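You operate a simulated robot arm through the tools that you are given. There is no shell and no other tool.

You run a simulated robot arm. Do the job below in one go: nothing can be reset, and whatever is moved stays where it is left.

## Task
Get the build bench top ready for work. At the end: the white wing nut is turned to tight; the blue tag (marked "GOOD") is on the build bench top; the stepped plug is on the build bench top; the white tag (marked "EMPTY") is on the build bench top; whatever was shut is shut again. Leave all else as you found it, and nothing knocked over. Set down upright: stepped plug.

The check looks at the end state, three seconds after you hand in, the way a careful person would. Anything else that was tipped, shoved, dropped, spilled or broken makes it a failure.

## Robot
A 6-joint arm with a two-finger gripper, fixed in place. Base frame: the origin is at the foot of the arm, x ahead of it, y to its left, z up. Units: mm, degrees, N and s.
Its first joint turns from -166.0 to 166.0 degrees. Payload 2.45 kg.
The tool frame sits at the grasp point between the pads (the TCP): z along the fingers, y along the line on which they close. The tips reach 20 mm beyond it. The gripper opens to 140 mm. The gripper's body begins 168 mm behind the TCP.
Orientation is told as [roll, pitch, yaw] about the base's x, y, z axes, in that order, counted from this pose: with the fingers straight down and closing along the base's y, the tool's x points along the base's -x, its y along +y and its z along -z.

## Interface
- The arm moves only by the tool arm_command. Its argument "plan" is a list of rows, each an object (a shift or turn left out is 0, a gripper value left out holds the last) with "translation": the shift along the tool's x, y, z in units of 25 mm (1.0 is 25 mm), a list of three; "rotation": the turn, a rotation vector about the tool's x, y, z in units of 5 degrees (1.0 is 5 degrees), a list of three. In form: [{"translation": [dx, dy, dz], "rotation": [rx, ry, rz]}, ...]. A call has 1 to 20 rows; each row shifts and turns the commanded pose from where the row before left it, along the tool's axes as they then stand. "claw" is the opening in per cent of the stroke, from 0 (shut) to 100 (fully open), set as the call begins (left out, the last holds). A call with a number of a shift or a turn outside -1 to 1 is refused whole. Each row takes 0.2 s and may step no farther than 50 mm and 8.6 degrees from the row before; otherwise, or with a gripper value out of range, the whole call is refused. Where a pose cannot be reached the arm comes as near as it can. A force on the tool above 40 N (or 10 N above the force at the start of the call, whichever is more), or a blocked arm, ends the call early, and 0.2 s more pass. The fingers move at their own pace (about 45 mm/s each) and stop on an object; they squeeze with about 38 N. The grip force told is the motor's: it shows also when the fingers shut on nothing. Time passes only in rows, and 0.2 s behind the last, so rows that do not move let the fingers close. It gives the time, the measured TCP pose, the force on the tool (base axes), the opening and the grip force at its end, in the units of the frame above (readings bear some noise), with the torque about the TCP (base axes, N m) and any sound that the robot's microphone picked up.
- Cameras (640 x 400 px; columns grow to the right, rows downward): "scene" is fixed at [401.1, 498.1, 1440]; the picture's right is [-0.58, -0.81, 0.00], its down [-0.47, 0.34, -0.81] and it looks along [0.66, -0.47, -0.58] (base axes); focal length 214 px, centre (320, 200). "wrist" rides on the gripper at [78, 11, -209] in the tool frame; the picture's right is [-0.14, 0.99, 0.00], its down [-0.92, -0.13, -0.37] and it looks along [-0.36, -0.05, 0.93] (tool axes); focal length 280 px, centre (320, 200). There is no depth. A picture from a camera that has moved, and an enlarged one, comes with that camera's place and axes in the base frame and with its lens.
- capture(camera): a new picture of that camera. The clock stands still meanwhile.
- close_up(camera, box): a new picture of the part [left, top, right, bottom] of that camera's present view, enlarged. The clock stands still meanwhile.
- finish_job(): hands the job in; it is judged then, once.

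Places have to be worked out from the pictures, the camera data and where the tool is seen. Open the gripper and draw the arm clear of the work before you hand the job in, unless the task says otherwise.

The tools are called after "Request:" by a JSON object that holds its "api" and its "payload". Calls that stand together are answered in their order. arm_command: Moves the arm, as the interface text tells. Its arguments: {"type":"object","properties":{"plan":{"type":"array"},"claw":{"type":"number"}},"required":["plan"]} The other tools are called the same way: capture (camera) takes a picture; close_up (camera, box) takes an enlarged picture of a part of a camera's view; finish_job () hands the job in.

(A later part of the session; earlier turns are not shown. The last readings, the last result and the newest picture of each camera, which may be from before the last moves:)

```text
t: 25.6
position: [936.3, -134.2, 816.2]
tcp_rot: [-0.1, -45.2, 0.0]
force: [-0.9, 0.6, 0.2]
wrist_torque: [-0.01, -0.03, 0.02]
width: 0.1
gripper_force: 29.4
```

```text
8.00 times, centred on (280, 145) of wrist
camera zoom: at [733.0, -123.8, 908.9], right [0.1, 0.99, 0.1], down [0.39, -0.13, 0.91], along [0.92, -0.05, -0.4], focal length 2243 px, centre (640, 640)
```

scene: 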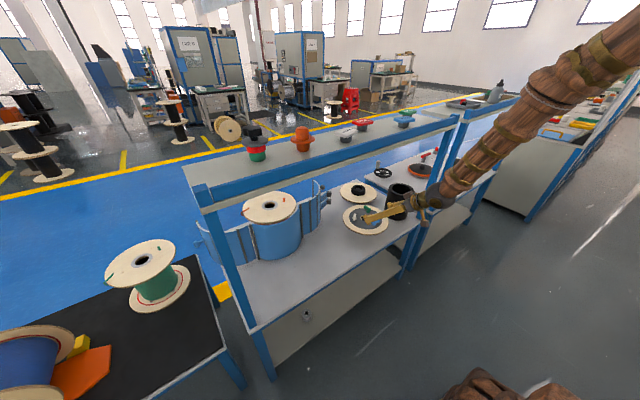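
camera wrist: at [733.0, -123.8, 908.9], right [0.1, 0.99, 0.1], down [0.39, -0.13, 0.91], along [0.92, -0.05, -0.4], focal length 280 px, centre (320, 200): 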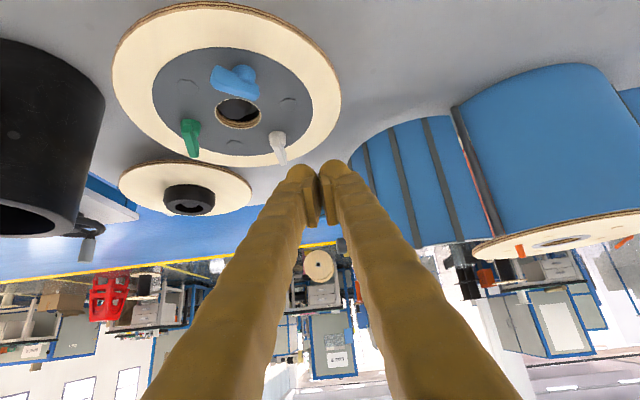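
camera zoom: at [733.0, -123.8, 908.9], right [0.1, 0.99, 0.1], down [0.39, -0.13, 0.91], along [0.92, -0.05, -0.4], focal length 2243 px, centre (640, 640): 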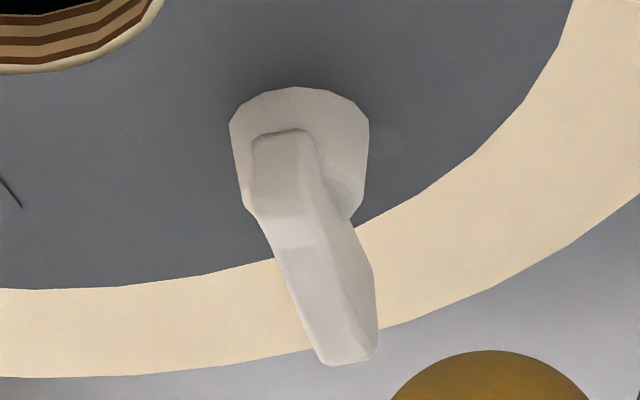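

The lever now lies along +x from its hub at about (1049, -191), flush with where my finger pushed, so the stop hasn't been reached and the hub contact turned the disc. The lever lines up with the tool, so I'll open the gripper partly, line up, and grip it to turn it with a pure twist.

Request:
{"api": "arm_command", "payload": {"claw": 42, "plan": [{"translation": [0, -0.76, 0]}, {"translation": [-0.13, -0.76, 0.8]}, {"translation": [-0.13, -0.76, 0.8]}, {"translation": [-0.13, 0, 0.88]}, {}, {}]}}

Request:
{"api": "capture", "payload": {"camera": "wrist"}}

Request:
{"api": "close_up", "payload": {"camera": "scene", "box": [330, 190, 410, 240]}}

```text
t: 27.0
position: [987.3, -191.8, 778.7]
tcp_rot: [0.0, -45.1, -0.1]
force: [0.6, 0.8, -0.6]
wrist_torque: [-0.01, 0.02, -0.02]
width: 58.7
gripper_force: 0.1
```

```text
taken
camera wrist: at [783.7, -180.7, 871.5], right [0.1, 0.99, 0.1], down [0.39, -0.13, 0.91], along [0.92, -0.05, -0.4], focal length 280 px, centre (320, 200)
```

wrist: 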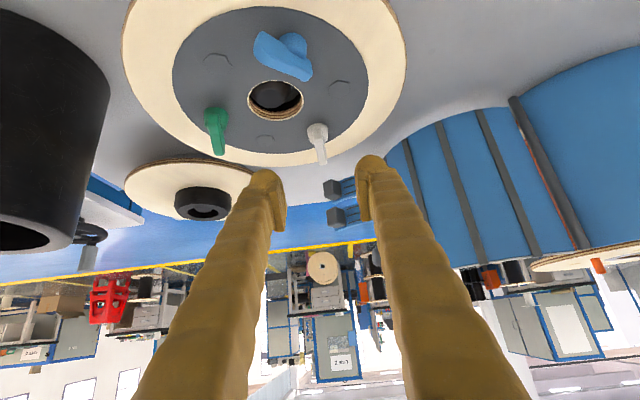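

```text
8.00 times, centred on (370, 215) of scene
camera zoom: at [401.1, 498.1, 1440.0], right [-0.58, -0.81, 0.0], down [-0.47, 0.34, -0.81], along [0.66, -0.47, -0.58], focal length 1716 px, centre (-80, 80)
```

zoom: 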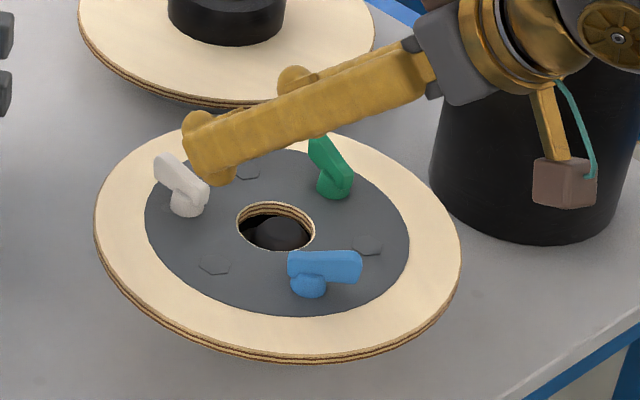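

Request:
{"api": "close_up", "payload": {"camera": "wrist", "box": [288, 115, 352, 155]}}

Request:
{"api": "close_up", "payload": {"camera": "wrist", "box": [288, 135, 352, 175]}}

Request:
{"api": "close_up", "payload": {"camera": "scene", "box": [340, 205, 372, 225]}}

```text
10.00 times, centred on (320, 135) of wrist
camera zoom: at [783.7, -180.7, 871.5], right [0.1, 0.99, 0.1], down [0.39, -0.13, 0.91], along [0.92, -0.05, -0.4], focal length 2804 px, centre (320, 850)
```

zoom: 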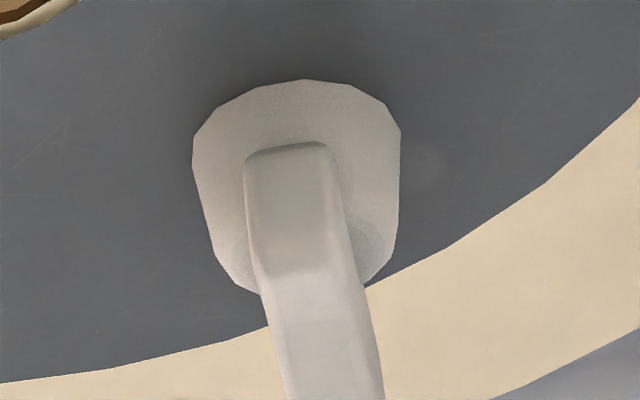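

```text
10.00 times, centred on (320, 155) of wrist
camera zoom: at [783.7, -180.7, 871.5], right [0.1, 0.99, 0.1], down [0.39, -0.13, 0.91], along [0.92, -0.05, -0.4], focal length 2804 px, centre (320, 650)
```

zoom: 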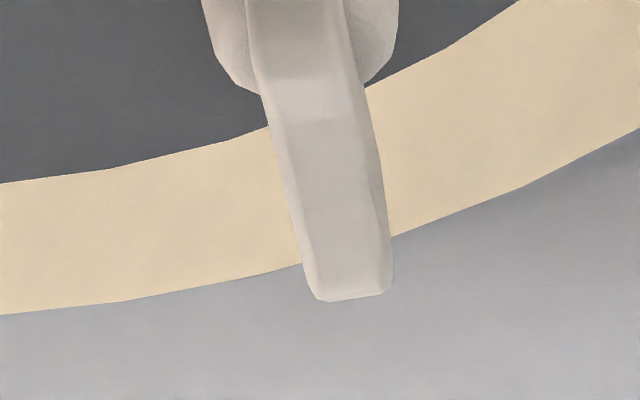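

```text
16.00 times, centred on (356, 215) of scene
camera zoom: at [401.1, 498.1, 1440.0], right [-0.58, -0.81, 0.0], down [-0.47, 0.34, -0.81], along [0.66, -0.47, -0.58], focal length 3432 px, centre (-256, -40)
```

zoom: 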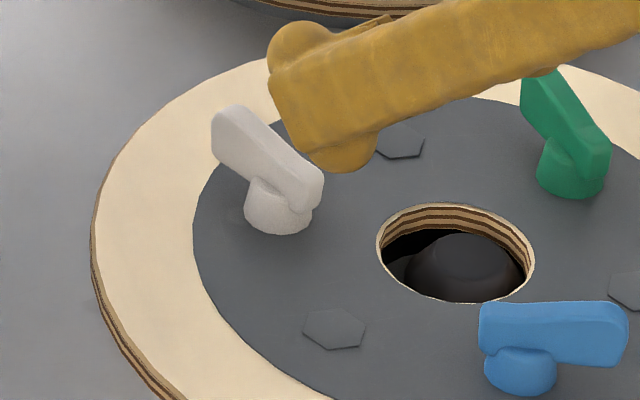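

The lever is about 14 mm thick, running from the hub axis near (1051, -191) to its tip near (1078, -189), top at about z 700. I'll advance along the tool axis to straddle it.

Request:
{"api": "arm_command", "payload": {"plan": [{"translation": [0.013, 0.014, 0.89]}, {"translation": [0.013, 0.014, 0.89]}, {"translation": [0.013, 0.014, 0.89]}, {"translation": [0.013, 0.014, 0.89]}, {"translation": [0.013, 0.014, 0.89]}]}}

Request:
{"api": "capture", "payload": {"camera": "wrist"}}

Request:
{"api": "close_up", "payload": {"camera": "scene", "box": [330, 190, 410, 240]}}

```text
t: 28.2
position: [1064.8, -190.2, 699.5]
tcp_rot: [0.0, -45.1, 0.0]
force: [-0.7, 0.1, 0.1]
wrist_torque: [0.0, 0.01, 0.0]
width: 58.9
gripper_force: 0.0
```

```text
taken
camera wrist: at [861.5, -179.1, 792.0], right [0.1, 0.99, 0.1], down [0.39, -0.13, 0.91], along [0.92, -0.05, -0.4], focal length 280 px, centre (320, 200)
```

wrist: 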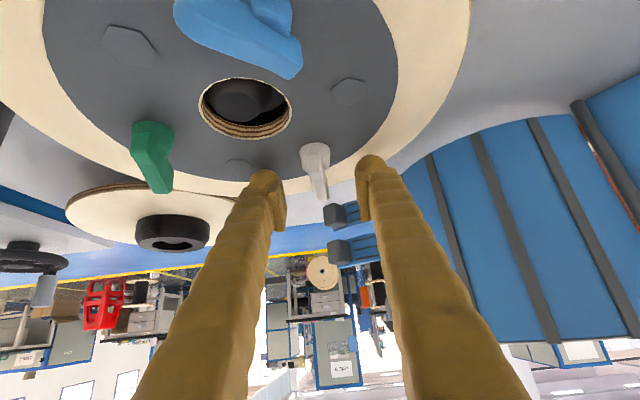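

```text
8.00 times, centred on (370, 215) of scene
camera zoom: at [401.1, 498.1, 1440.0], right [-0.58, -0.81, 0.0], down [-0.47, 0.34, -0.81], along [0.66, -0.47, -0.58], focal length 1716 px, centre (-80, 80)
```

zoom: 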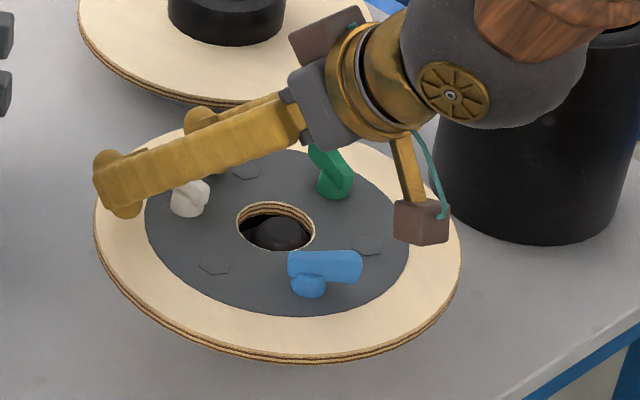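

The lever is between the fingers and well within the pads, so I'll close on it.

Request:
{"api": "arm_command", "payload": {"claw": 0, "plan": [{}, {}, {}, {}, {}]}}

Request:
{"api": "close_up", "payload": {"camera": "scene", "box": [330, 190, 410, 240]}}

```text
t: 29.4
position: [1064.0, -189.0, 699.7]
tcp_rot: [0.0, -45.1, -0.1]
force: [0.4, 0.4, 0.1]
wrist_torque: [0.1, -0.04, 0.0]
width: 8.9
gripper_force: 36.7
```

```text
8.00 times, centred on (370, 215) of scene
camera zoom: at [401.1, 498.1, 1440.0], right [-0.58, -0.81, 0.0], down [-0.47, 0.34, -0.81], along [0.66, -0.47, -0.58], focal length 1716 px, centre (-80, 80)
```

zoom: 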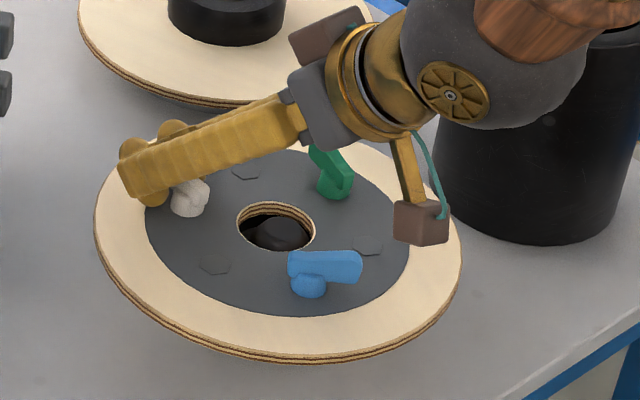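

The grip holds at 8.9 mm. I'll turn clockwise about the hub's vertical axis in small steps and watch the torque and the disc.

Request:
{"api": "arm_command", "payload": {"plan": [{"translation": [0, -0.023, 0], "rotation": [0.354, 0, 0.353]}, {"translation": [0, -0.023, 0], "rotation": [0.354, 0, 0.353]}, {"translation": [0, -0.023, 0], "rotation": [0.354, 0, 0.353]}, {"translation": [0, -0.023, 0], "rotation": [0.354, 0, 0.353]}]}}

Request:
{"api": "close_up", "payload": {"camera": "scene", "box": [330, 190, 410, 240]}}

```text
t: 30.4
position: [1064.7, -190.4, 699.8]
tcp_rot: [-0.1, -45.0, -4.9]
force: [0.0, 0.9, 0.1]
wrist_torque: [0.05, -0.08, 0.0]
width: 8.7
gripper_force: 36.0
out of reach, approached as far as the arm can: row 4
```

```text
8.00 times, centred on (370, 215) of scene
camera zoom: at [401.1, 498.1, 1440.0], right [-0.58, -0.81, 0.0], down [-0.47, 0.34, -0.81], along [0.66, -0.47, -0.58], focal length 1716 px, centre (-80, 80)
```

zoom: 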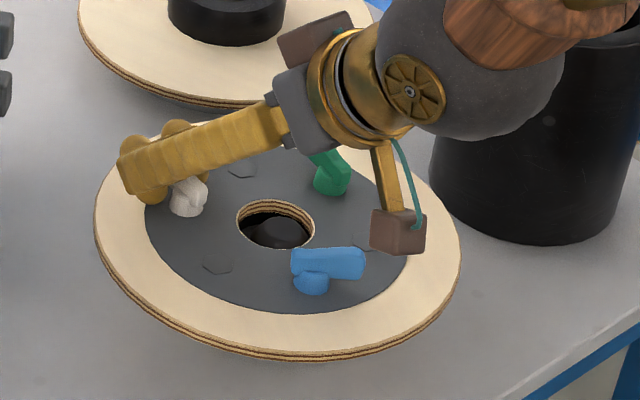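

Request:
{"api": "arm_command", "payload": {"plan": [{}, {}, {}]}}

```text
t: 31.2
position: [1064.1, -191.8, 700.3]
tcp_rot: [-0.1, -45.1, -5.0]
force: [-1.1, -0.1, -0.2]
wrist_torque: [0.0, -0.06, 0.0]
width: 8.7
gripper_force: 35.8
```

Request:
{"api": "arm_command", "payload": {"plan": [{"translation": [0, -0.023, 0], "rotation": [0.354, 0, 0.353]}, {"translation": [0, -0.023, 0], "rotation": [0.354, 0, 0.353]}]}}

```text
t: 31.8
position: [1064.4, -192.4, 700.6]
tcp_rot: [0.0, -45.1, -4.9]
force: [0.5, 0.8, -0.6]
wrist_torque: [-0.01, -0.1, -0.03]
width: 9.1
gripper_force: 35.9
out of reach, approached as far as the arm can: row 2
```

The yaw is stuck at -5° with no load: the tool is collinear with the forearm, which is a wrist singularity. I'll release the lever, tilt the tool to 65° so the wrist is bent, and regrip.

Request:
{"api": "arm_command", "payload": {"claw": 30, "plan": [{}, {}, {}, {"rotation": [0, -1, 0]}, {"rotation": [0, -1, 0]}, {"rotation": [0, -1, 0]}, {"rotation": [0, -1, 0]}]}}

Request:
{"api": "capture", "payload": {"camera": "wrist"}}

Request:
{"api": "close_up", "payload": {"camera": "scene", "box": [330, 180, 442, 250]}}

```text
t: 33.4
position: [1064.0, -235.1, 708.0]
tcp_rot: [4.2, -64.7, -7.8]
force: [-0.3, 0.6, 0.7]
wrist_torque: [0.01, 0.02, -0.02]
width: 42.2
gripper_force: 0.1
out of reach, approached as far as the arm can: row 4, 5, 6, 7
```

```text
taken
camera wrist: at [842.6, -209.0, 725.9], right [0.13, 0.98, 0.16], down [0.05, -0.16, 0.99], along [0.99, -0.12, -0.07], focal length 280 px, centre (320, 200)
```

wrist: 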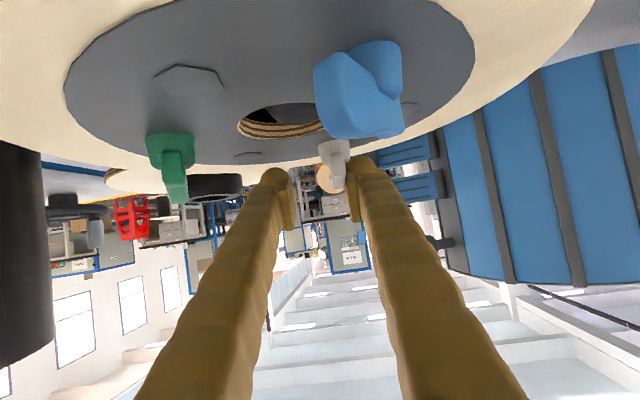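

```text
5.71 times, centred on (386, 215) of scene
camera zoom: at [401.1, 498.1, 1440.0], right [-0.58, -0.81, 0.0], down [-0.47, 0.34, -0.81], along [0.66, -0.47, -0.58], focal length 1226 px, centre (-57, 114)
```

zoom: 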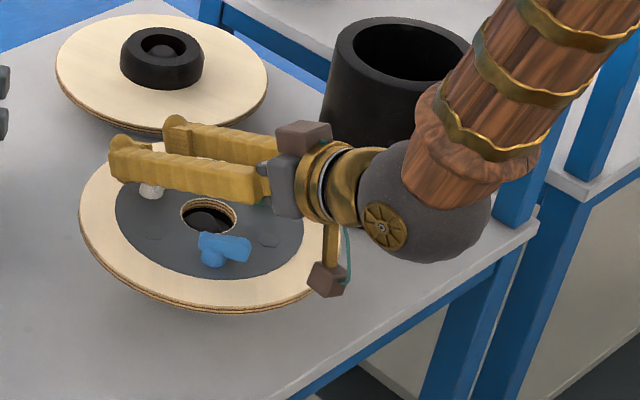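

The arm drifted about 45 mm sideways during the tilt and may have dragged the lever. I'll back straight out along the tool axis before anything else.

Request:
{"api": "arm_command", "payload": {"plan": [{"translation": [-0.3, 0, -0.9]}, {"translation": [-0.3, 0, -0.9]}, {"translation": [-0.3, 0, -0.9]}, {"translation": [-0.3, 0, -0.9]}]}}

Request:
{"api": "capture", "payload": {"camera": "wrist"}}

Request:
{"api": "close_up", "payload": {"camera": "scene", "box": [330, 190, 410, 240]}}

```text
t: 34.4
position: [1011.7, -239.7, 788.8]
tcp_rot: [3.2, -64.8, -8.0]
force: [-0.3, 0.4, 0.8]
wrist_torque: [0.0, -0.01, -0.03]
width: 42.0
gripper_force: 0.1
out of reach, approached as far as the arm can: row 1, 2, 3, 4
```

```text
taken
camera wrist: at [791.6, -208.7, 807.4], right [0.15, 0.98, 0.15], down [0.05, -0.16, 0.99], along [0.99, -0.14, -0.07], focal length 280 px, centre (320, 200)
```

wrist: 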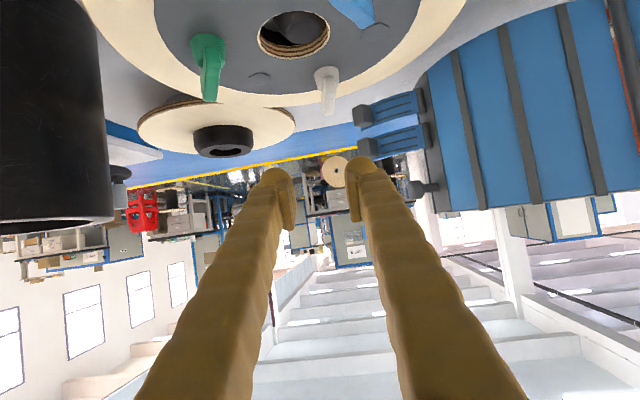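

```text
8.00 times, centred on (370, 215) of scene
camera zoom: at [401.1, 498.1, 1440.0], right [-0.58, -0.81, 0.0], down [-0.47, 0.34, -0.81], along [0.66, -0.47, -0.58], focal length 1716 px, centre (-80, 80)
```

zoom: 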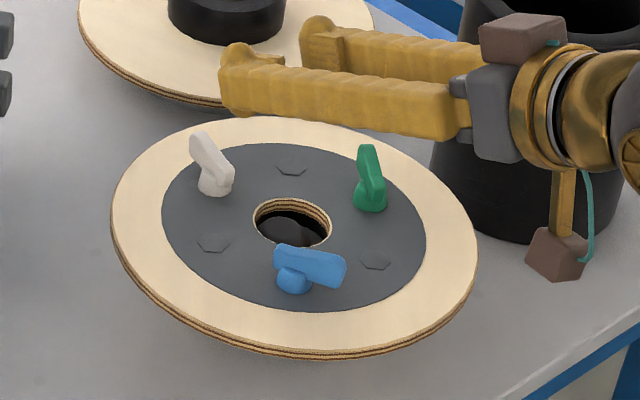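

The disc is a loose part: it has shifted a few mm and turned about 40° in total, so I must be gentle and put it back at the end. First I'll withdraw further and return to 45° tilt to get a well-behaved arm pose.

Request:
{"api": "arm_command", "payload": {"plan": [{"translation": [0, 0, -0.8]}, {"translation": [0, 0, -0.8]}, {"translation": [0, 0, -0.8]}, {"rotation": [0, 1, 0]}, {"rotation": [0, 1, 0]}, {"rotation": [0, 1, 0]}, {"rotation": [0, 1, 0]}]}}

Request:
{"api": "close_up", "payload": {"camera": "scene", "box": [340, 197, 396, 232]}}

Request:
{"api": "capture", "payload": {"camera": "wrist"}}

```text
t: 36.0
position: [971.9, -230.5, 827.5]
tcp_rot: [-0.1, -45.0, -5.0]
force: [0.0, -0.9, 0.2]
wrist_torque: [0.02, -0.02, -0.03]
width: 41.9
gripper_force: 0.1
out of reach, approached as far as the arm can: row 1, 2, 3
```

```text
11.43 times, centred on (368, 214) of scene
camera zoom: at [401.1, 498.1, 1440.0], right [-0.58, -0.81, 0.0], down [-0.47, 0.34, -0.81], along [0.66, -0.47, -0.58], focal length 2451 px, centre (-229, 34)
```

zoom: 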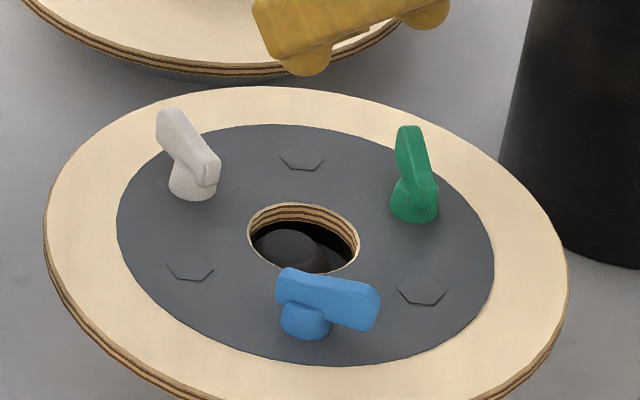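

```text
taken
camera wrist: at [770.5, -201.7, 919.6], right [0.18, 0.98, 0.1], down [0.38, -0.16, 0.91], along [0.91, -0.13, -0.4], focal length 280 px, centre (320, 200)
```

wrist: 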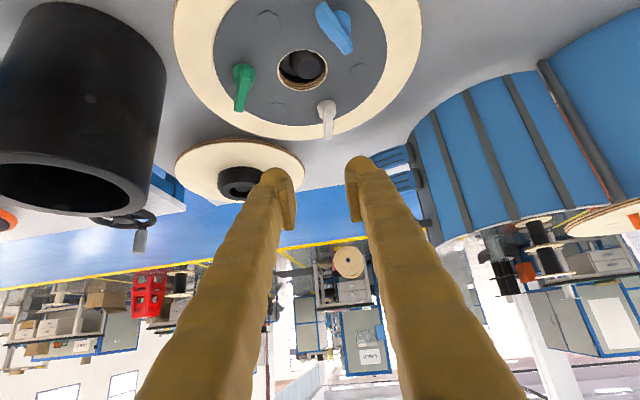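

All three levers started at the same angle relative to their radial line, about +70°, and white is now at about -34°, so it has turned roughly 104°. I'll test in free air whether my yaw limit came from the last joint by rolling about the tool axis.

Request:
{"api": "arm_command", "payload": {"plan": [{"rotation": [0, 0, 1]}, {"rotation": [0, 0, 1]}, {"rotation": [0, 0, 1]}]}}

Request:
{"api": "arm_command", "payload": {"plan": [{"rotation": [0, 0, -1]}, {"rotation": [0, 0, -1]}, {"rotation": [0, 0, -1]}, {"rotation": [0.708, 0, 0.706]}, {"rotation": [0.708, 0, 0.706]}, {"rotation": [0.708, 0, 0.706]}]}}

```text
t: 36.8
position: [970.4, -230.3, 826.2]
tcp_rot: [14.5, -43.0, -25.8]
force: [-1.1, -0.1, -0.2]
wrist_torque: [0.01, -0.01, -0.02]
width: 41.8
gripper_force: 0.1
```

```text
t: 38.2
position: [971.1, -230.5, 827.3]
tcp_rot: [0.1, -45.0, -9.9]
force: [0.5, -0.2, -0.2]
wrist_torque: [-0.01, 0.0, -0.02]
width: 41.8
gripper_force: 0.1
out of reach, approached as far as the arm can: row 5, 6
```

Request:
{"api": "arm_command", "payload": {"plan": [{"rotation": [-0.708, 0, -0.706]}, {"rotation": [-0.708, 0, -0.706]}, {"rotation": [-0.708, 0, -0.706]}, {"rotation": [-0.708, 0, -0.706]}, {"rotation": [-0.708, 0, -0.706]}, {"rotation": [-0.708, 0, -0.706]}]}}

Request:
{"api": "capture", "payload": {"camera": "scene"}}

```text
t: 39.6
position: [971.0, -229.2, 827.0]
tcp_rot: [0.4, -45.1, 20.0]
force: [-0.4, -0.2, 0.4]
wrist_torque: [-0.02, 0.02, -0.01]
width: 42.0
gripper_force: 0.1
```

```text
taken
```

scene: 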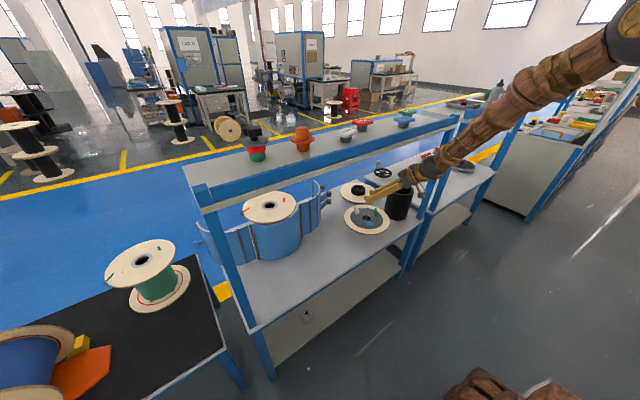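

The yaw is limited to about -10° on the negative side, but positive yaw works. The white nut stayed fixed relative to the disc while the disc turned, so it is probably at its stop. I'll turn the disc back counter-clockwise by pushing the green hub straight ahead, and first close the fingers and line up in front of it.

Request:
{"api": "arm_command", "payload": {"claw": 0, "plan": [{"rotation": [0.708, 0, 0.706]}, {"rotation": [0.708, 0, 0.706]}, {"rotation": [0.708, 0, 0.706]}, {"rotation": [0.708, 0, 0.706]}, {"translation": [0.7, -0.75, -0.4]}, {"translation": [0.7, -0.75, -0.4]}, {"translation": [0.7, -0.75, -0.4]}, {"translation": [0.7, -0.75, -0.4]}]}}

Request:
{"api": "capture", "payload": {"camera": "wrist"}}

```text
t: 41.4
position: [893.8, -305.6, 806.4]
tcp_rot: [0.2, -44.9, 0.1]
force: [-0.4, 0.3, -0.1]
wrist_torque: [0.0, 0.0, 0.01]
width: 0.0
gripper_force: 29.6
```

```text
taken
camera wrist: at [690.9, -295.8, 898.1], right [0.09, 0.99, 0.1], down [0.39, -0.13, 0.91], along [0.92, -0.04, -0.4], focal length 280 px, centre (320, 200)
```

wrist: 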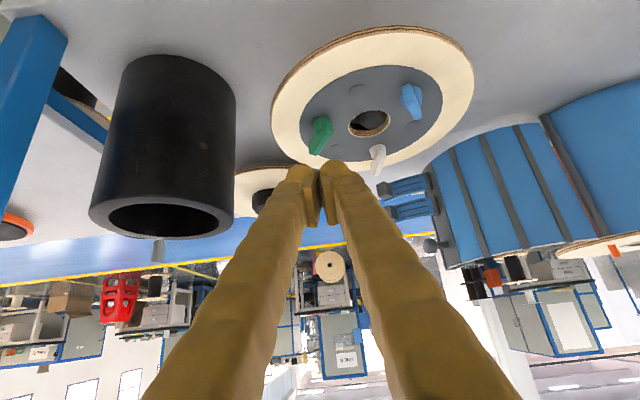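

Request:
{"api": "close_up", "payload": {"camera": "wrist", "box": [290, 60, 450, 160]}}

```text
4.00 times, centred on (370, 110) of wrist
camera zoom: at [690.9, -295.8, 898.1], right [0.09, 0.99, 0.1], down [0.39, -0.13, 0.91], along [0.92, -0.04, -0.4], focal length 1122 px, centre (120, 560)
```

zoom: 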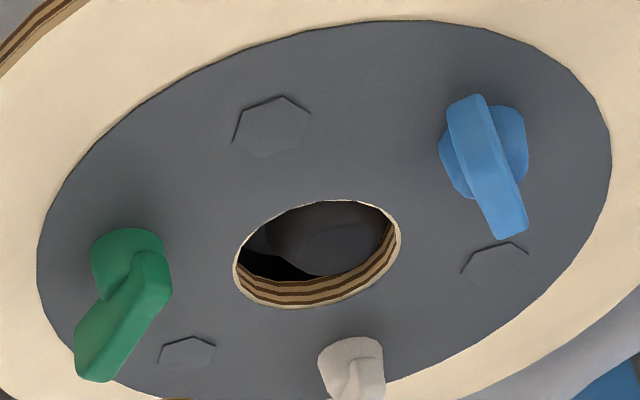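

The green hub is at about (982, -300). I'll descend in front of it at y = -301, then push +x gently.

Request:
{"api": "arm_command", "payload": {"plan": [{"translation": [0.437, 0.037, 0.786]}, {"translation": [0.437, 0.037, 0.786]}, {"translation": [0.437, 0.037, 0.786]}, {"translation": [0.437, 0.037, 0.786]}, {"translation": [0.437, 0.037, 0.786]}]}}

Request:
{"api": "arm_command", "payload": {"plan": [{"translation": [-0.141, 0, 0.1415]}, {"translation": [-0.141, 0, 0.1415]}, {"translation": [-0.141, 0, 0.1415]}, {"translation": [-0.141, 0, 0.1415]}, {"translation": [-0.141, 0, 0.1415]}, {"translation": [-0.141, 0, 0.1415]}, {"translation": [-0.141, 0, 0.1415]}]}}

Request:
{"api": "close_up", "payload": {"camera": "scene", "box": [340, 197, 396, 232]}}

```text
t: 42.6
position: [926.6, -301.1, 697.5]
tcp_rot: [0.3, -45.1, 0.1]
force: [0.8, 0.7, 0.6]
wrist_torque: [0.0, 0.0, 0.01]
width: 0.1
gripper_force: 29.9
```

```text
t: 44.2
position: [959.9, -300.1, 698.2]
tcp_rot: [0.3, -45.0, 0.1]
force: [-0.5, 0.2, 0.2]
wrist_torque: [0.01, 0.0, 0.01]
width: 0.0
gripper_force: 29.3
```

```text
11.43 times, centred on (368, 214) of scene
camera zoom: at [401.1, 498.1, 1440.0], right [-0.58, -0.81, 0.0], down [-0.47, 0.34, -0.81], along [0.66, -0.47, -0.58], focal length 2451 px, centre (-229, 34)
```

zoom: 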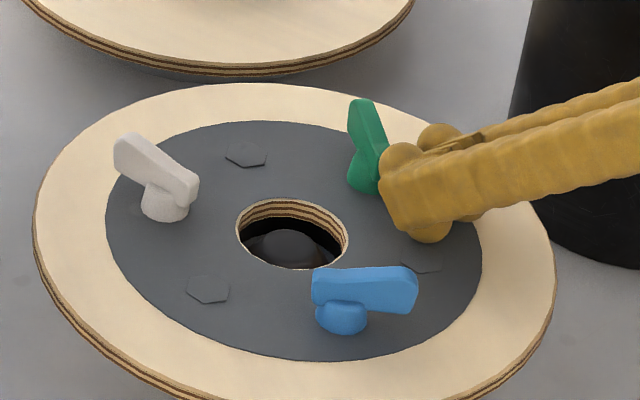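

The disc has turned back about 23° and its centre is back at the original place. I'll push another ~20 mm to restore the remaining ~20°.

Request:
{"api": "arm_command", "payload": {"plan": [{"translation": [-0.141, 0, 0.1415]}, {"translation": [-0.141, 0, 0.1415]}, {"translation": [-0.141, 0, 0.1415]}, {"translation": [-0.141, 0, 0.1415]}]}}

Request:
{"api": "close_up", "payload": {"camera": "scene", "box": [340, 197, 396, 232]}}

```text
t: 45.2
position: [979.1, -299.7, 697.6]
tcp_rot: [0.5, -44.9, -0.1]
force: [-1.2, 1.1, 0.0]
wrist_torque: [-0.03, 0.01, 0.01]
width: 0.0
gripper_force: 29.1
```

```text
11.43 times, centred on (368, 214) of scene
camera zoom: at [401.1, 498.1, 1440.0], right [-0.58, -0.81, 0.0], down [-0.47, 0.34, -0.81], along [0.66, -0.47, -0.58], focal length 2451 px, centre (-229, 34)
```

zoom: 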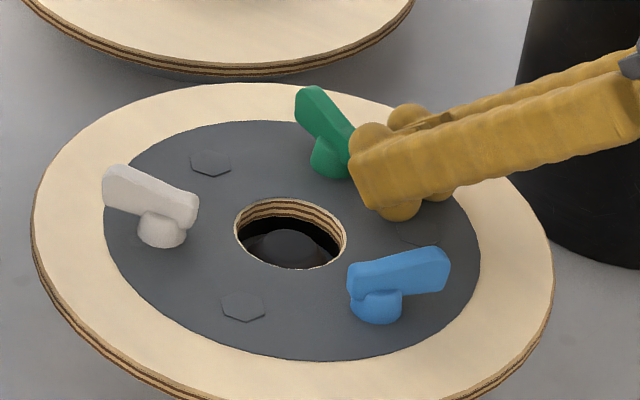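

The disc is back to within a few degrees of where it began and the white lever is at about +20°. I'll back out, rise, and set up to grip the white lever with a +20° yaw, to confirm the stop with a clean twist.

Request:
{"api": "arm_command", "payload": {"plan": [{"translation": [0.565, 0, -0.565]}, {"translation": [0.565, 0, -0.565]}, {"translation": [-0.567, 0, -0.565]}, {"translation": [-0.567, 0, -0.565]}, {"translation": [-0.567, 0, -0.565]}, {"translation": [-0.567, 0, -0.565]}, {"translation": [-0.254, 0.9, 0.255]}, {"translation": [-0.254, 0.9, 0.255]}, {"translation": [-0.254, 0.9, 0.255]}, {"translation": [-0.254, 0.9, 0.255]}]}}

Request:
{"api": "arm_command", "payload": {"claw": 42, "plan": [{"rotation": [-0.708, 0, -0.706]}, {"rotation": [-0.708, 0, -0.706]}, {"rotation": [-0.708, 0, -0.706]}, {"rotation": [-0.708, 0, -0.706]}]}}

Request:
{"api": "capture", "payload": {"camera": "wrist"}}

Request:
{"api": "close_up", "payload": {"camera": "scene", "box": [340, 197, 396, 232]}}

```text
t: 47.4
position: [975.3, -209.4, 777.1]
tcp_rot: [0.3, -45.0, 0.0]
force: [-0.3, 0.1, 0.6]
wrist_torque: [0.01, 0.04, 0.01]
width: 0.0
gripper_force: 29.5
```

```text
t: 48.4
position: [975.7, -209.7, 777.0]
tcp_rot: [0.4, -45.1, 20.1]
force: [0.4, 0.0, -0.5]
wrist_torque: [0.02, -0.04, 0.0]
width: 58.8
gripper_force: 0.1
```

```text
taken
camera wrist: at [781.5, -271.0, 869.9], right [-0.25, 0.96, 0.1], down [0.41, 0.01, 0.91], along [0.88, 0.27, -0.4], focal length 280 px, centre (320, 200)
```

wrist: 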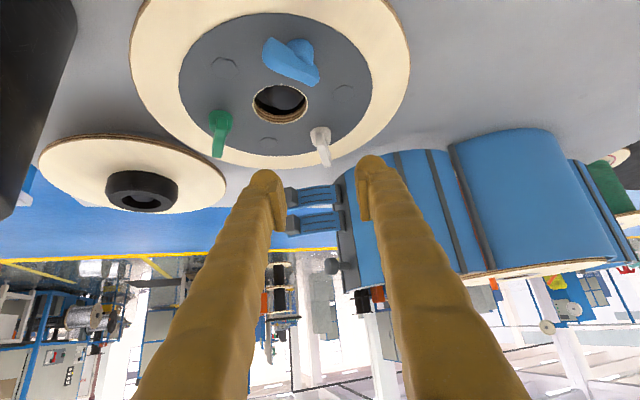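

```text
11.43 times, centred on (368, 214) of scene
camera zoom: at [401.1, 498.1, 1440.0], right [-0.58, -0.81, 0.0], down [-0.47, 0.34, -0.81], along [0.66, -0.47, -0.58], focal length 2451 px, centre (-229, 34)
```

zoom: 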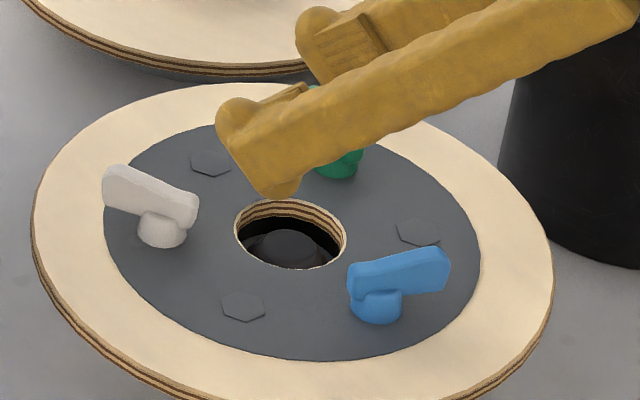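

The lever is aligned with the fingers just as in the earlier approach. I'll advance 111 mm along the tool axis and close on it.

Request:
{"api": "arm_command", "payload": {"plan": [{"translation": [0.013, 0.01, 0.89]}, {"translation": [0.013, 0.01, 0.89]}, {"translation": [0.013, 0.01, 0.89]}, {"translation": [0.013, 0.01, 0.89]}, {"translation": [0.013, 0.01, 0.87]}]}}

Request:
{"api": "capture", "payload": {"camera": "wrist"}}

Request:
{"api": "arm_command", "payload": {"claw": 0, "plan": [{}, {}, {}, {}, {}]}}

Request:
{"api": "close_up", "payload": {"camera": "scene", "box": [340, 197, 396, 232]}}

```text
t: 49.6
position: [1047.1, -182.5, 698.6]
tcp_rot: [0.4, -45.1, 20.0]
force: [-0.3, -0.4, 0.3]
wrist_torque: [0.01, 0.04, 0.04]
width: 59.0
gripper_force: 0.1
```

```text
taken
camera wrist: at [853.7, -242.9, 790.0], right [-0.25, 0.96, 0.1], down [0.41, 0.01, 0.91], along [0.88, 0.27, -0.4], focal length 280 px, centre (320, 200)
```

wrist: 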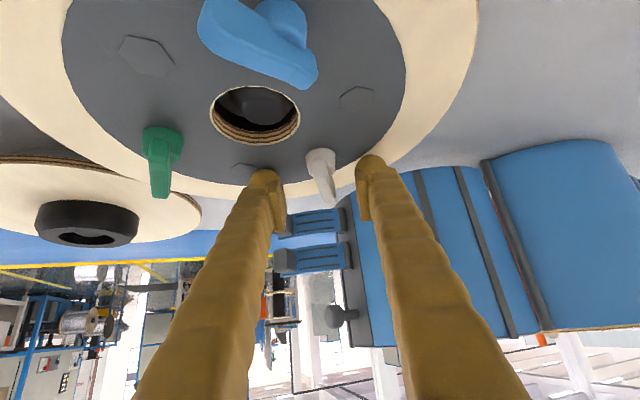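

```text
t: 50.8
position: [1050.1, -181.6, 697.6]
tcp_rot: [0.4, -45.3, 20.1]
force: [7.0, 5.5, 9.9]
wrist_torque: [-0.19, 0.04, -0.04]
width: 11.3
gripper_force: 38.4
```

```text
11.43 times, centred on (368, 214) of scene
camera zoom: at [401.1, 498.1, 1440.0], right [-0.58, -0.81, 0.0], down [-0.47, 0.34, -0.81], along [0.66, -0.47, -0.58], focal length 2451 px, centre (-229, 34)
```

zoom: 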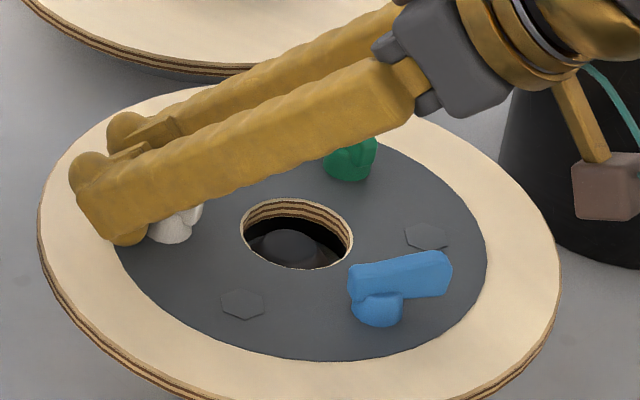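

The grip is good, with some preload. I'll twist clockwise 10° first while watching the torque.

Request:
{"api": "arm_command", "payload": {"plan": [{"translation": [0, -0.023, 0], "rotation": [0.354, 0, 0.353]}, {"translation": [0, -0.023, 0], "rotation": [0.354, 0, 0.353]}, {"translation": [0, -0.023, 0], "rotation": [0.354, 0, 0.353]}, {"translation": [0, -0.023, 0], "rotation": [0.354, 0, 0.353]}]}}

Request:
{"api": "close_up", "payload": {"camera": "scene", "box": [340, 197, 396, 232]}}

```text
t: 51.8
position: [1048.7, -185.1, 699.1]
tcp_rot: [0.3, -45.2, 10.0]
force: [3.0, 0.0, 16.4]
wrist_torque: [-0.26, 0.32, 0.02]
width: 10.8
gripper_force: 37.6
```

```text
11.43 times, centred on (368, 214) of scene
camera zoom: at [401.1, 498.1, 1440.0], right [-0.58, -0.81, 0.0], down [-0.47, 0.34, -0.81], along [0.66, -0.47, -0.58], focal length 2451 px, centre (-229, 34)
```

zoom: 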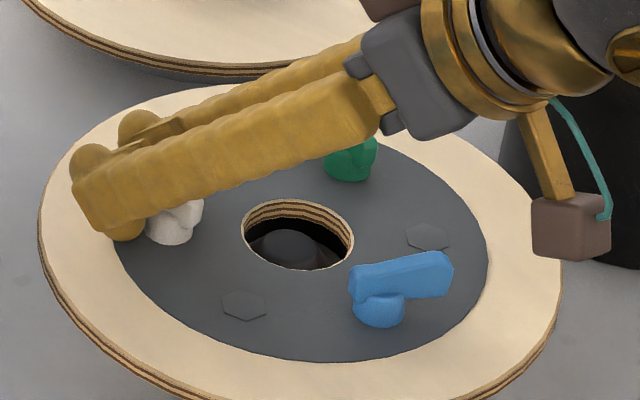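

The disc stayed still while the tool turned 10°, so the nut may still be turning. I'll continue to about -5° and then check.

Request:
{"api": "arm_command", "payload": {"plan": [{"translation": [0, -0.023, 0], "rotation": [0.354, 0, 0.353]}, {"translation": [0, -0.023, 0], "rotation": [0.354, 0, 0.353]}, {"translation": [0, -0.023, 0], "rotation": [0.354, 0, 0.353]}, {"translation": [0, -0.023, 0], "rotation": [0.354, 0, 0.353]}]}}

Request:
{"api": "close_up", "payload": {"camera": "scene", "box": [340, 197, 396, 232]}}

Request:
{"api": "capture", "payload": {"camera": "wrist"}}

```text
t: 52.8
position: [1048.7, -186.3, 699.0]
tcp_rot: [0.3, -45.1, 0.1]
force: [6.3, 1.7, 21.6]
wrist_torque: [-0.06, 0.62, -0.04]
width: 8.9
gripper_force: 37.0
```

```text
11.43 times, centred on (368, 214) of scene
camera zoom: at [401.1, 498.1, 1440.0], right [-0.58, -0.81, 0.0], down [-0.47, 0.34, -0.81], along [0.66, -0.47, -0.58], focal length 2451 px, centre (-229, 34)
```

zoom: 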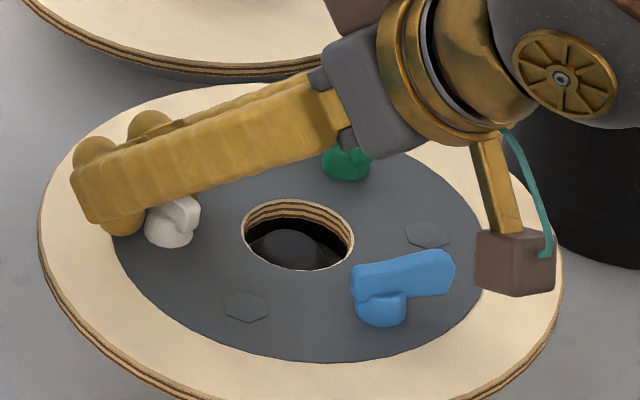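

```text
taken
camera wrist: at [845.7, -177.5, 790.8], right [0.09, 0.99, 0.1], down [0.39, -0.13, 0.91], along [0.92, -0.04, -0.4], focal length 280 px, centre (320, 200)
```

wrist: 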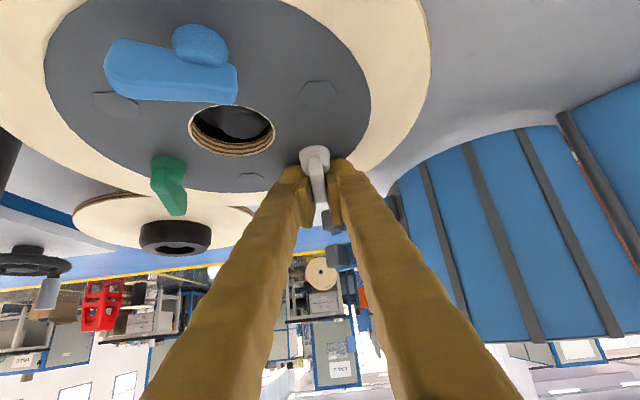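

The nut followed the full 20° while the disc stayed put, so it isn't at its stop yet (about -56° relative now). I'm near my yaw limit, so I'll release, withdraw and plan a light push at the lever tip, above the hub.

Request:
{"api": "arm_command", "payload": {"claw": 42, "plan": [{}, {}, {}, {}, {"translation": [0, 0, -1]}, {"translation": [0, 0, -1]}, {"translation": [0, 0, -1]}, {"translation": [0, 0, -1]}]}}

Request:
{"api": "close_up", "payload": {"camera": "scene", "box": [340, 197, 396, 232]}}

Request:
{"api": "close_up", "payload": {"camera": "wrist", "box": [240, 80, 400, 180]}}

```text
t: 54.6
position: [978.0, -187.5, 769.4]
tcp_rot: [0.2, -45.0, 0.1]
force: [1.0, 0.4, -0.6]
wrist_torque: [-0.03, -0.01, 0.0]
width: 58.7
gripper_force: 0.0
```

```text
11.43 times, centred on (368, 214) of scene
camera zoom: at [401.1, 498.1, 1440.0], right [-0.58, -0.81, 0.0], down [-0.47, 0.34, -0.81], along [0.66, -0.47, -0.58], focal length 2451 px, centre (-229, 34)
```

zoom: 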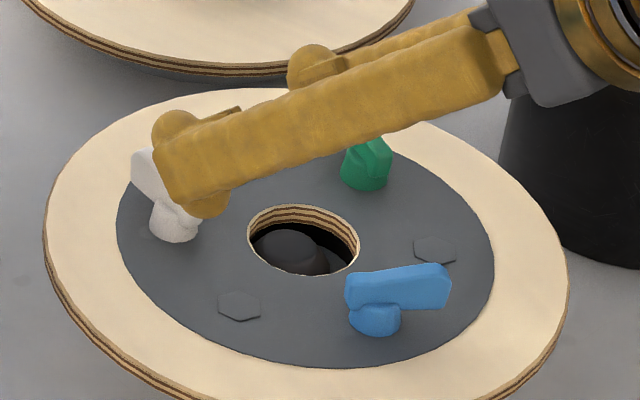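

```text
4.00 times, centred on (320, 130) of wrist
camera zoom: at [774.8, -178.8, 860.9], right [0.09, 0.99, 0.1], down [0.39, -0.13, 0.91], along [0.92, -0.04, -0.4], focal length 1122 px, centre (320, 480)
```

zoom: 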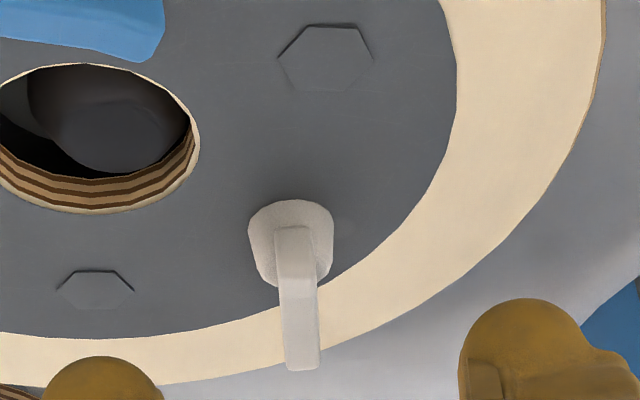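

The lever now points at about -5°. I'll close the fingers, come in high and a little left of the lever tip, and then lower to z ≈ 715 so the finger tip touches only the lever above the hub.

Request:
{"api": "arm_command", "payload": {"claw": 0, "plan": [{}, {}, {}, {}, {"translation": [-0.41, 0.225, 0.75]}, {"translation": [-0.41, 0.225, 0.75]}, {"translation": [-0.41, 0.225, 0.75]}, {"translation": [-0.41, 0.225, 0.75]}, {"translation": [0.425, 0, 0.425]}, {"translation": [0.425, 0, 0.425]}]}}

Request:
{"api": "close_up", "payload": {"camera": "scene", "box": [340, 197, 396, 232]}}

```text
t: 56.8
position: [1061.5, -164.4, 715.3]
tcp_rot: [0.2, -45.2, 0.2]
force: [8.1, 1.9, 10.0]
wrist_torque: [-0.23, -0.13, 0.17]
width: 0.0
gripper_force: 29.2
```

```text
11.43 times, centred on (368, 214) of scene
camera zoom: at [401.1, 498.1, 1440.0], right [-0.58, -0.81, 0.0], down [-0.47, 0.34, -0.81], along [0.66, -0.47, -0.58], focal length 2451 px, centre (-229, 34)
```

zoom: 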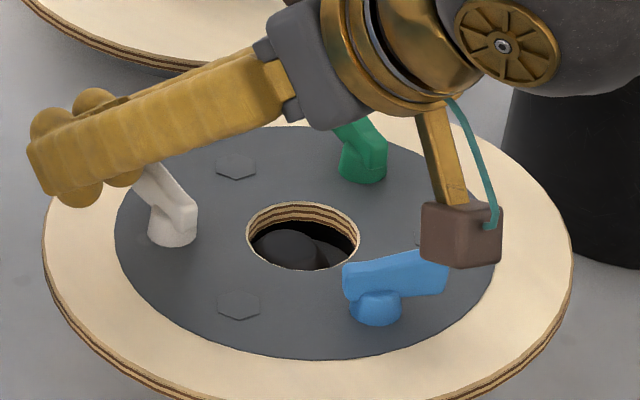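

Request:
{"api": "capture", "payload": {"camera": "wrist"}}

Request:
{"api": "close_up", "payload": {"camera": "wrist", "box": [260, 120, 380, 195]}}

Request:
{"api": "close_up", "payload": {"camera": "scene", "box": [338, 203, 370, 223]}}

```text
taken
camera wrist: at [857.7, -155.1, 808.2], right [0.09, 0.99, 0.1], down [0.39, -0.13, 0.91], along [0.92, -0.04, -0.4], focal length 280 px, centre (320, 200)
```

wrist: 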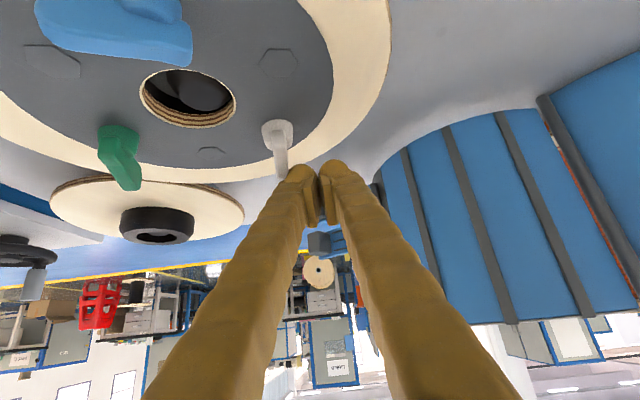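

```text
5.33 times, centred on (320, 158) of wrist
camera zoom: at [857.7, -155.1, 808.2], right [0.09, 0.99, 0.1], down [0.39, -0.13, 0.91], along [0.92, -0.04, -0.4], focal length 1495 px, centre (320, 427)
```

zoom: 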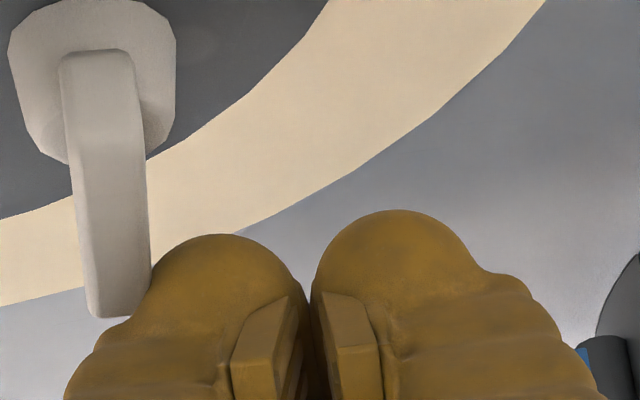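

```text
16.00 times, centred on (354, 213) of scene
camera zoom: at [401.1, 498.1, 1440.0], right [-0.58, -0.81, 0.0], down [-0.47, 0.34, -0.81], along [0.66, -0.47, -0.58], focal length 3432 px, centre (-224, -8)
```

zoom: 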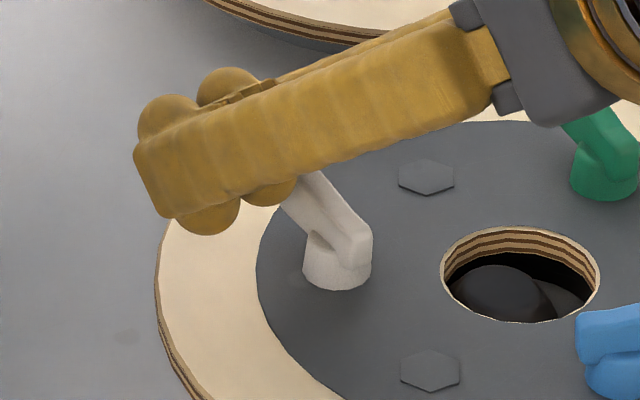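

The finger's side is now touching the lever. I'll sweep it clockwise in small steps along an arc and check whether the nut or the disc moves.

Request:
{"api": "arm_command", "payload": {"plan": [{"translation": [-0.056, -0.168, 0.0566]}, {"translation": [-0.056, -0.168, 0.0566]}, {"translation": [-0.056, -0.168, 0.0566]}, {"translation": [-0.03, -0.18, 0.03]}]}}

Request:
{"api": "close_up", "payload": {"camera": "scene", "box": [340, 197, 396, 232]}}

Request:
{"api": "close_up", "payload": {"camera": "wrist", "box": [180, 60, 380, 185]}}

```text
t: 57.8
position: [1066.1, -181.6, 714.7]
tcp_rot: [0.3, -45.0, 0.1]
force: [-0.3, 0.0, -1.1]
wrist_torque: [0.01, 0.02, 0.02]
width: 0.0
gripper_force: 29.3
```

```text
11.43 times, centred on (368, 214) of scene
camera zoom: at [401.1, 498.1, 1440.0], right [-0.58, -0.81, 0.0], down [-0.47, 0.34, -0.81], along [0.66, -0.47, -0.58], focal length 2451 px, centre (-229, 34)
```

zoom: 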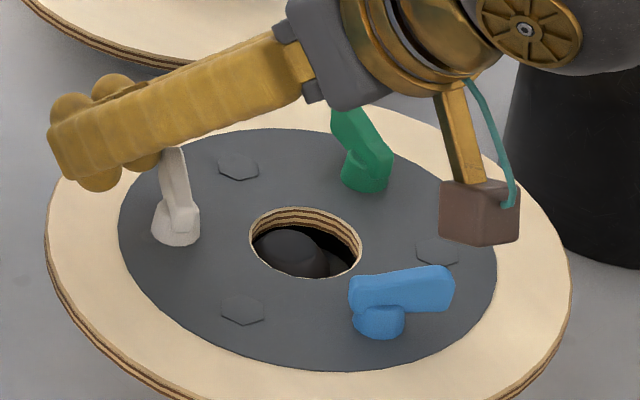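

```text
3.20 times, centred on (280, 122) of wrist
camera zoom: at [863.4, -172.4, 806.8], right [0.09, 0.99, 0.1], down [0.39, -0.13, 0.91], along [0.92, -0.04, -0.4], focal length 897 px, centre (448, 448)
```

zoom: 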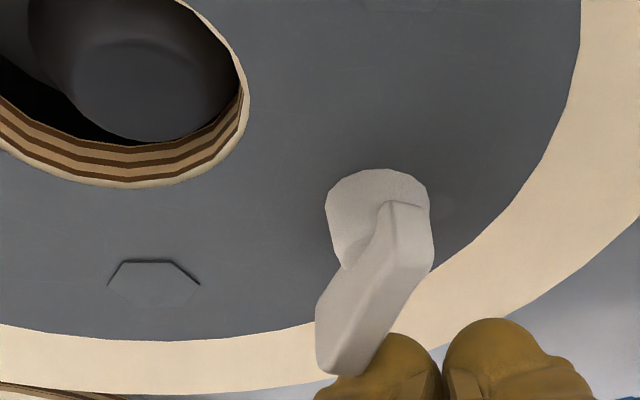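

The nut is turning freely, lever now near -40°, and the disc is staying still. I'll continue the arc.

Request:
{"api": "arm_command", "payload": {"plan": [{"translation": [-0.028, -0.16, 0.028]}, {"translation": [-0.028, -0.16, 0.028]}, {"translation": [0.0, -0.18, 0]}, {"translation": [0.028, -0.18, -0.028]}, {"translation": [0.056, -0.18, -0.0566]}]}}

Request:
{"api": "close_up", "payload": {"camera": "scene", "box": [340, 197, 396, 232]}}

Request:
{"api": "close_up", "payload": {"camera": "wrist", "box": [180, 60, 380, 185]}}

```text
t: 59.0
position: [1066.2, -202.9, 715.1]
tcp_rot: [0.3, -45.1, 0.1]
force: [0.8, 0.0, -0.5]
wrist_torque: [-0.05, 0.02, -0.01]
width: 0.0
gripper_force: 29.5
```

```text
11.43 times, centred on (368, 214) of scene
camera zoom: at [401.1, 498.1, 1440.0], right [-0.58, -0.81, 0.0], down [-0.47, 0.34, -0.81], along [0.66, -0.47, -0.58], focal length 2451 px, centre (-229, 34)
```

zoom: 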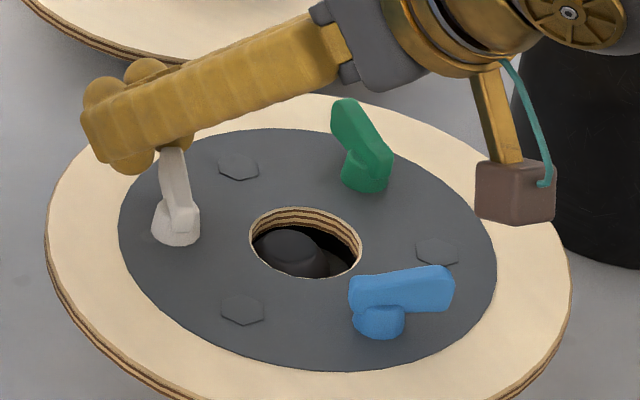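

```text
3.20 times, centred on (280, 122) of wrist
camera zoom: at [863.3, -193.7, 807.4], right [0.09, 0.99, 0.1], down [0.39, -0.13, 0.91], along [0.92, -0.04, -0.4], focal length 897 px, centre (448, 448)
```

zoom: 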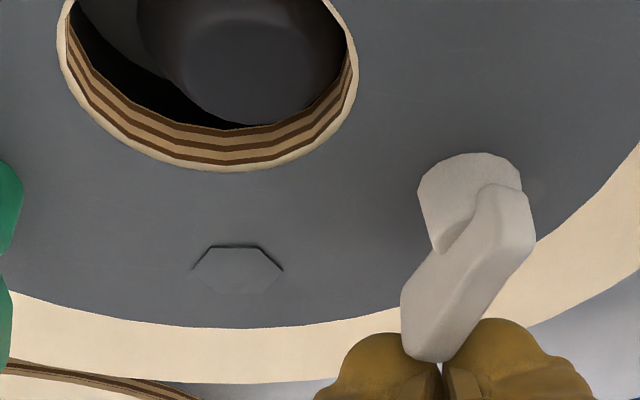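

The finger slipped past the lever's tip to its far side. From here I'll pull back toward the robot, which keeps pushing the lever clockwise.

Request:
{"api": "arm_command", "payload": {"plan": [{"translation": [0.113, -0.1, -0.113]}, {"translation": [0.113, -0.1, -0.113]}, {"translation": [0.113, -0.1, -0.113]}, {"translation": [0.113, -0.1, -0.113]}, {"translation": [0.113, -0.1, -0.113]}]}}

Request:
{"api": "close_up", "payload": {"camera": "scene", "box": [340, 197, 396, 232]}}

Request:
{"api": "close_up", "payload": {"camera": "wrist", "box": [180, 60, 380, 185]}}

```text
t: 60.2
position: [1050.6, -213.4, 719.5]
tcp_rot: [0.3, -45.5, 0.2]
force: [6.5, 2.4, 2.6]
wrist_torque: [0.05, -0.05, -0.08]
width: 0.0
gripper_force: 29.5
stopped in row 5: the force on the tool passed its limit at 45 N (the readings are from after the stop); the commanded pose is now the measured one
```

```text
11.43 times, centred on (368, 214) of scene
camera zoom: at [401.1, 498.1, 1440.0], right [-0.58, -0.81, 0.0], down [-0.47, 0.34, -0.81], along [0.66, -0.47, -0.58], focal length 2451 px, centre (-229, 34)
```

zoom: 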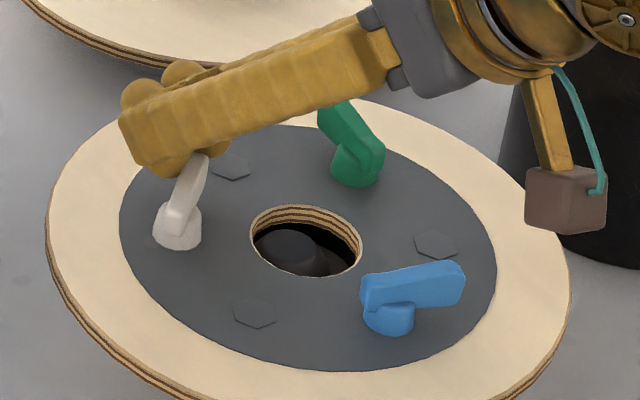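

```text
3.20 times, centred on (280, 122) of wrist
camera zoom: at [846.8, -204.2, 809.5], right [0.09, 0.99, 0.1], down [0.38, -0.13, 0.91], along [0.92, -0.04, -0.39], focal length 897 px, centre (448, 448)
```

zoom: 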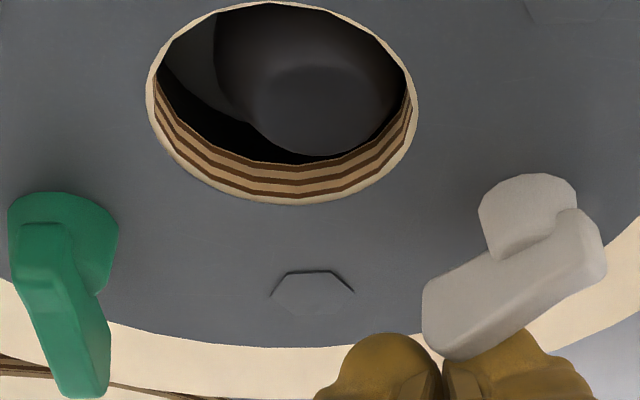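

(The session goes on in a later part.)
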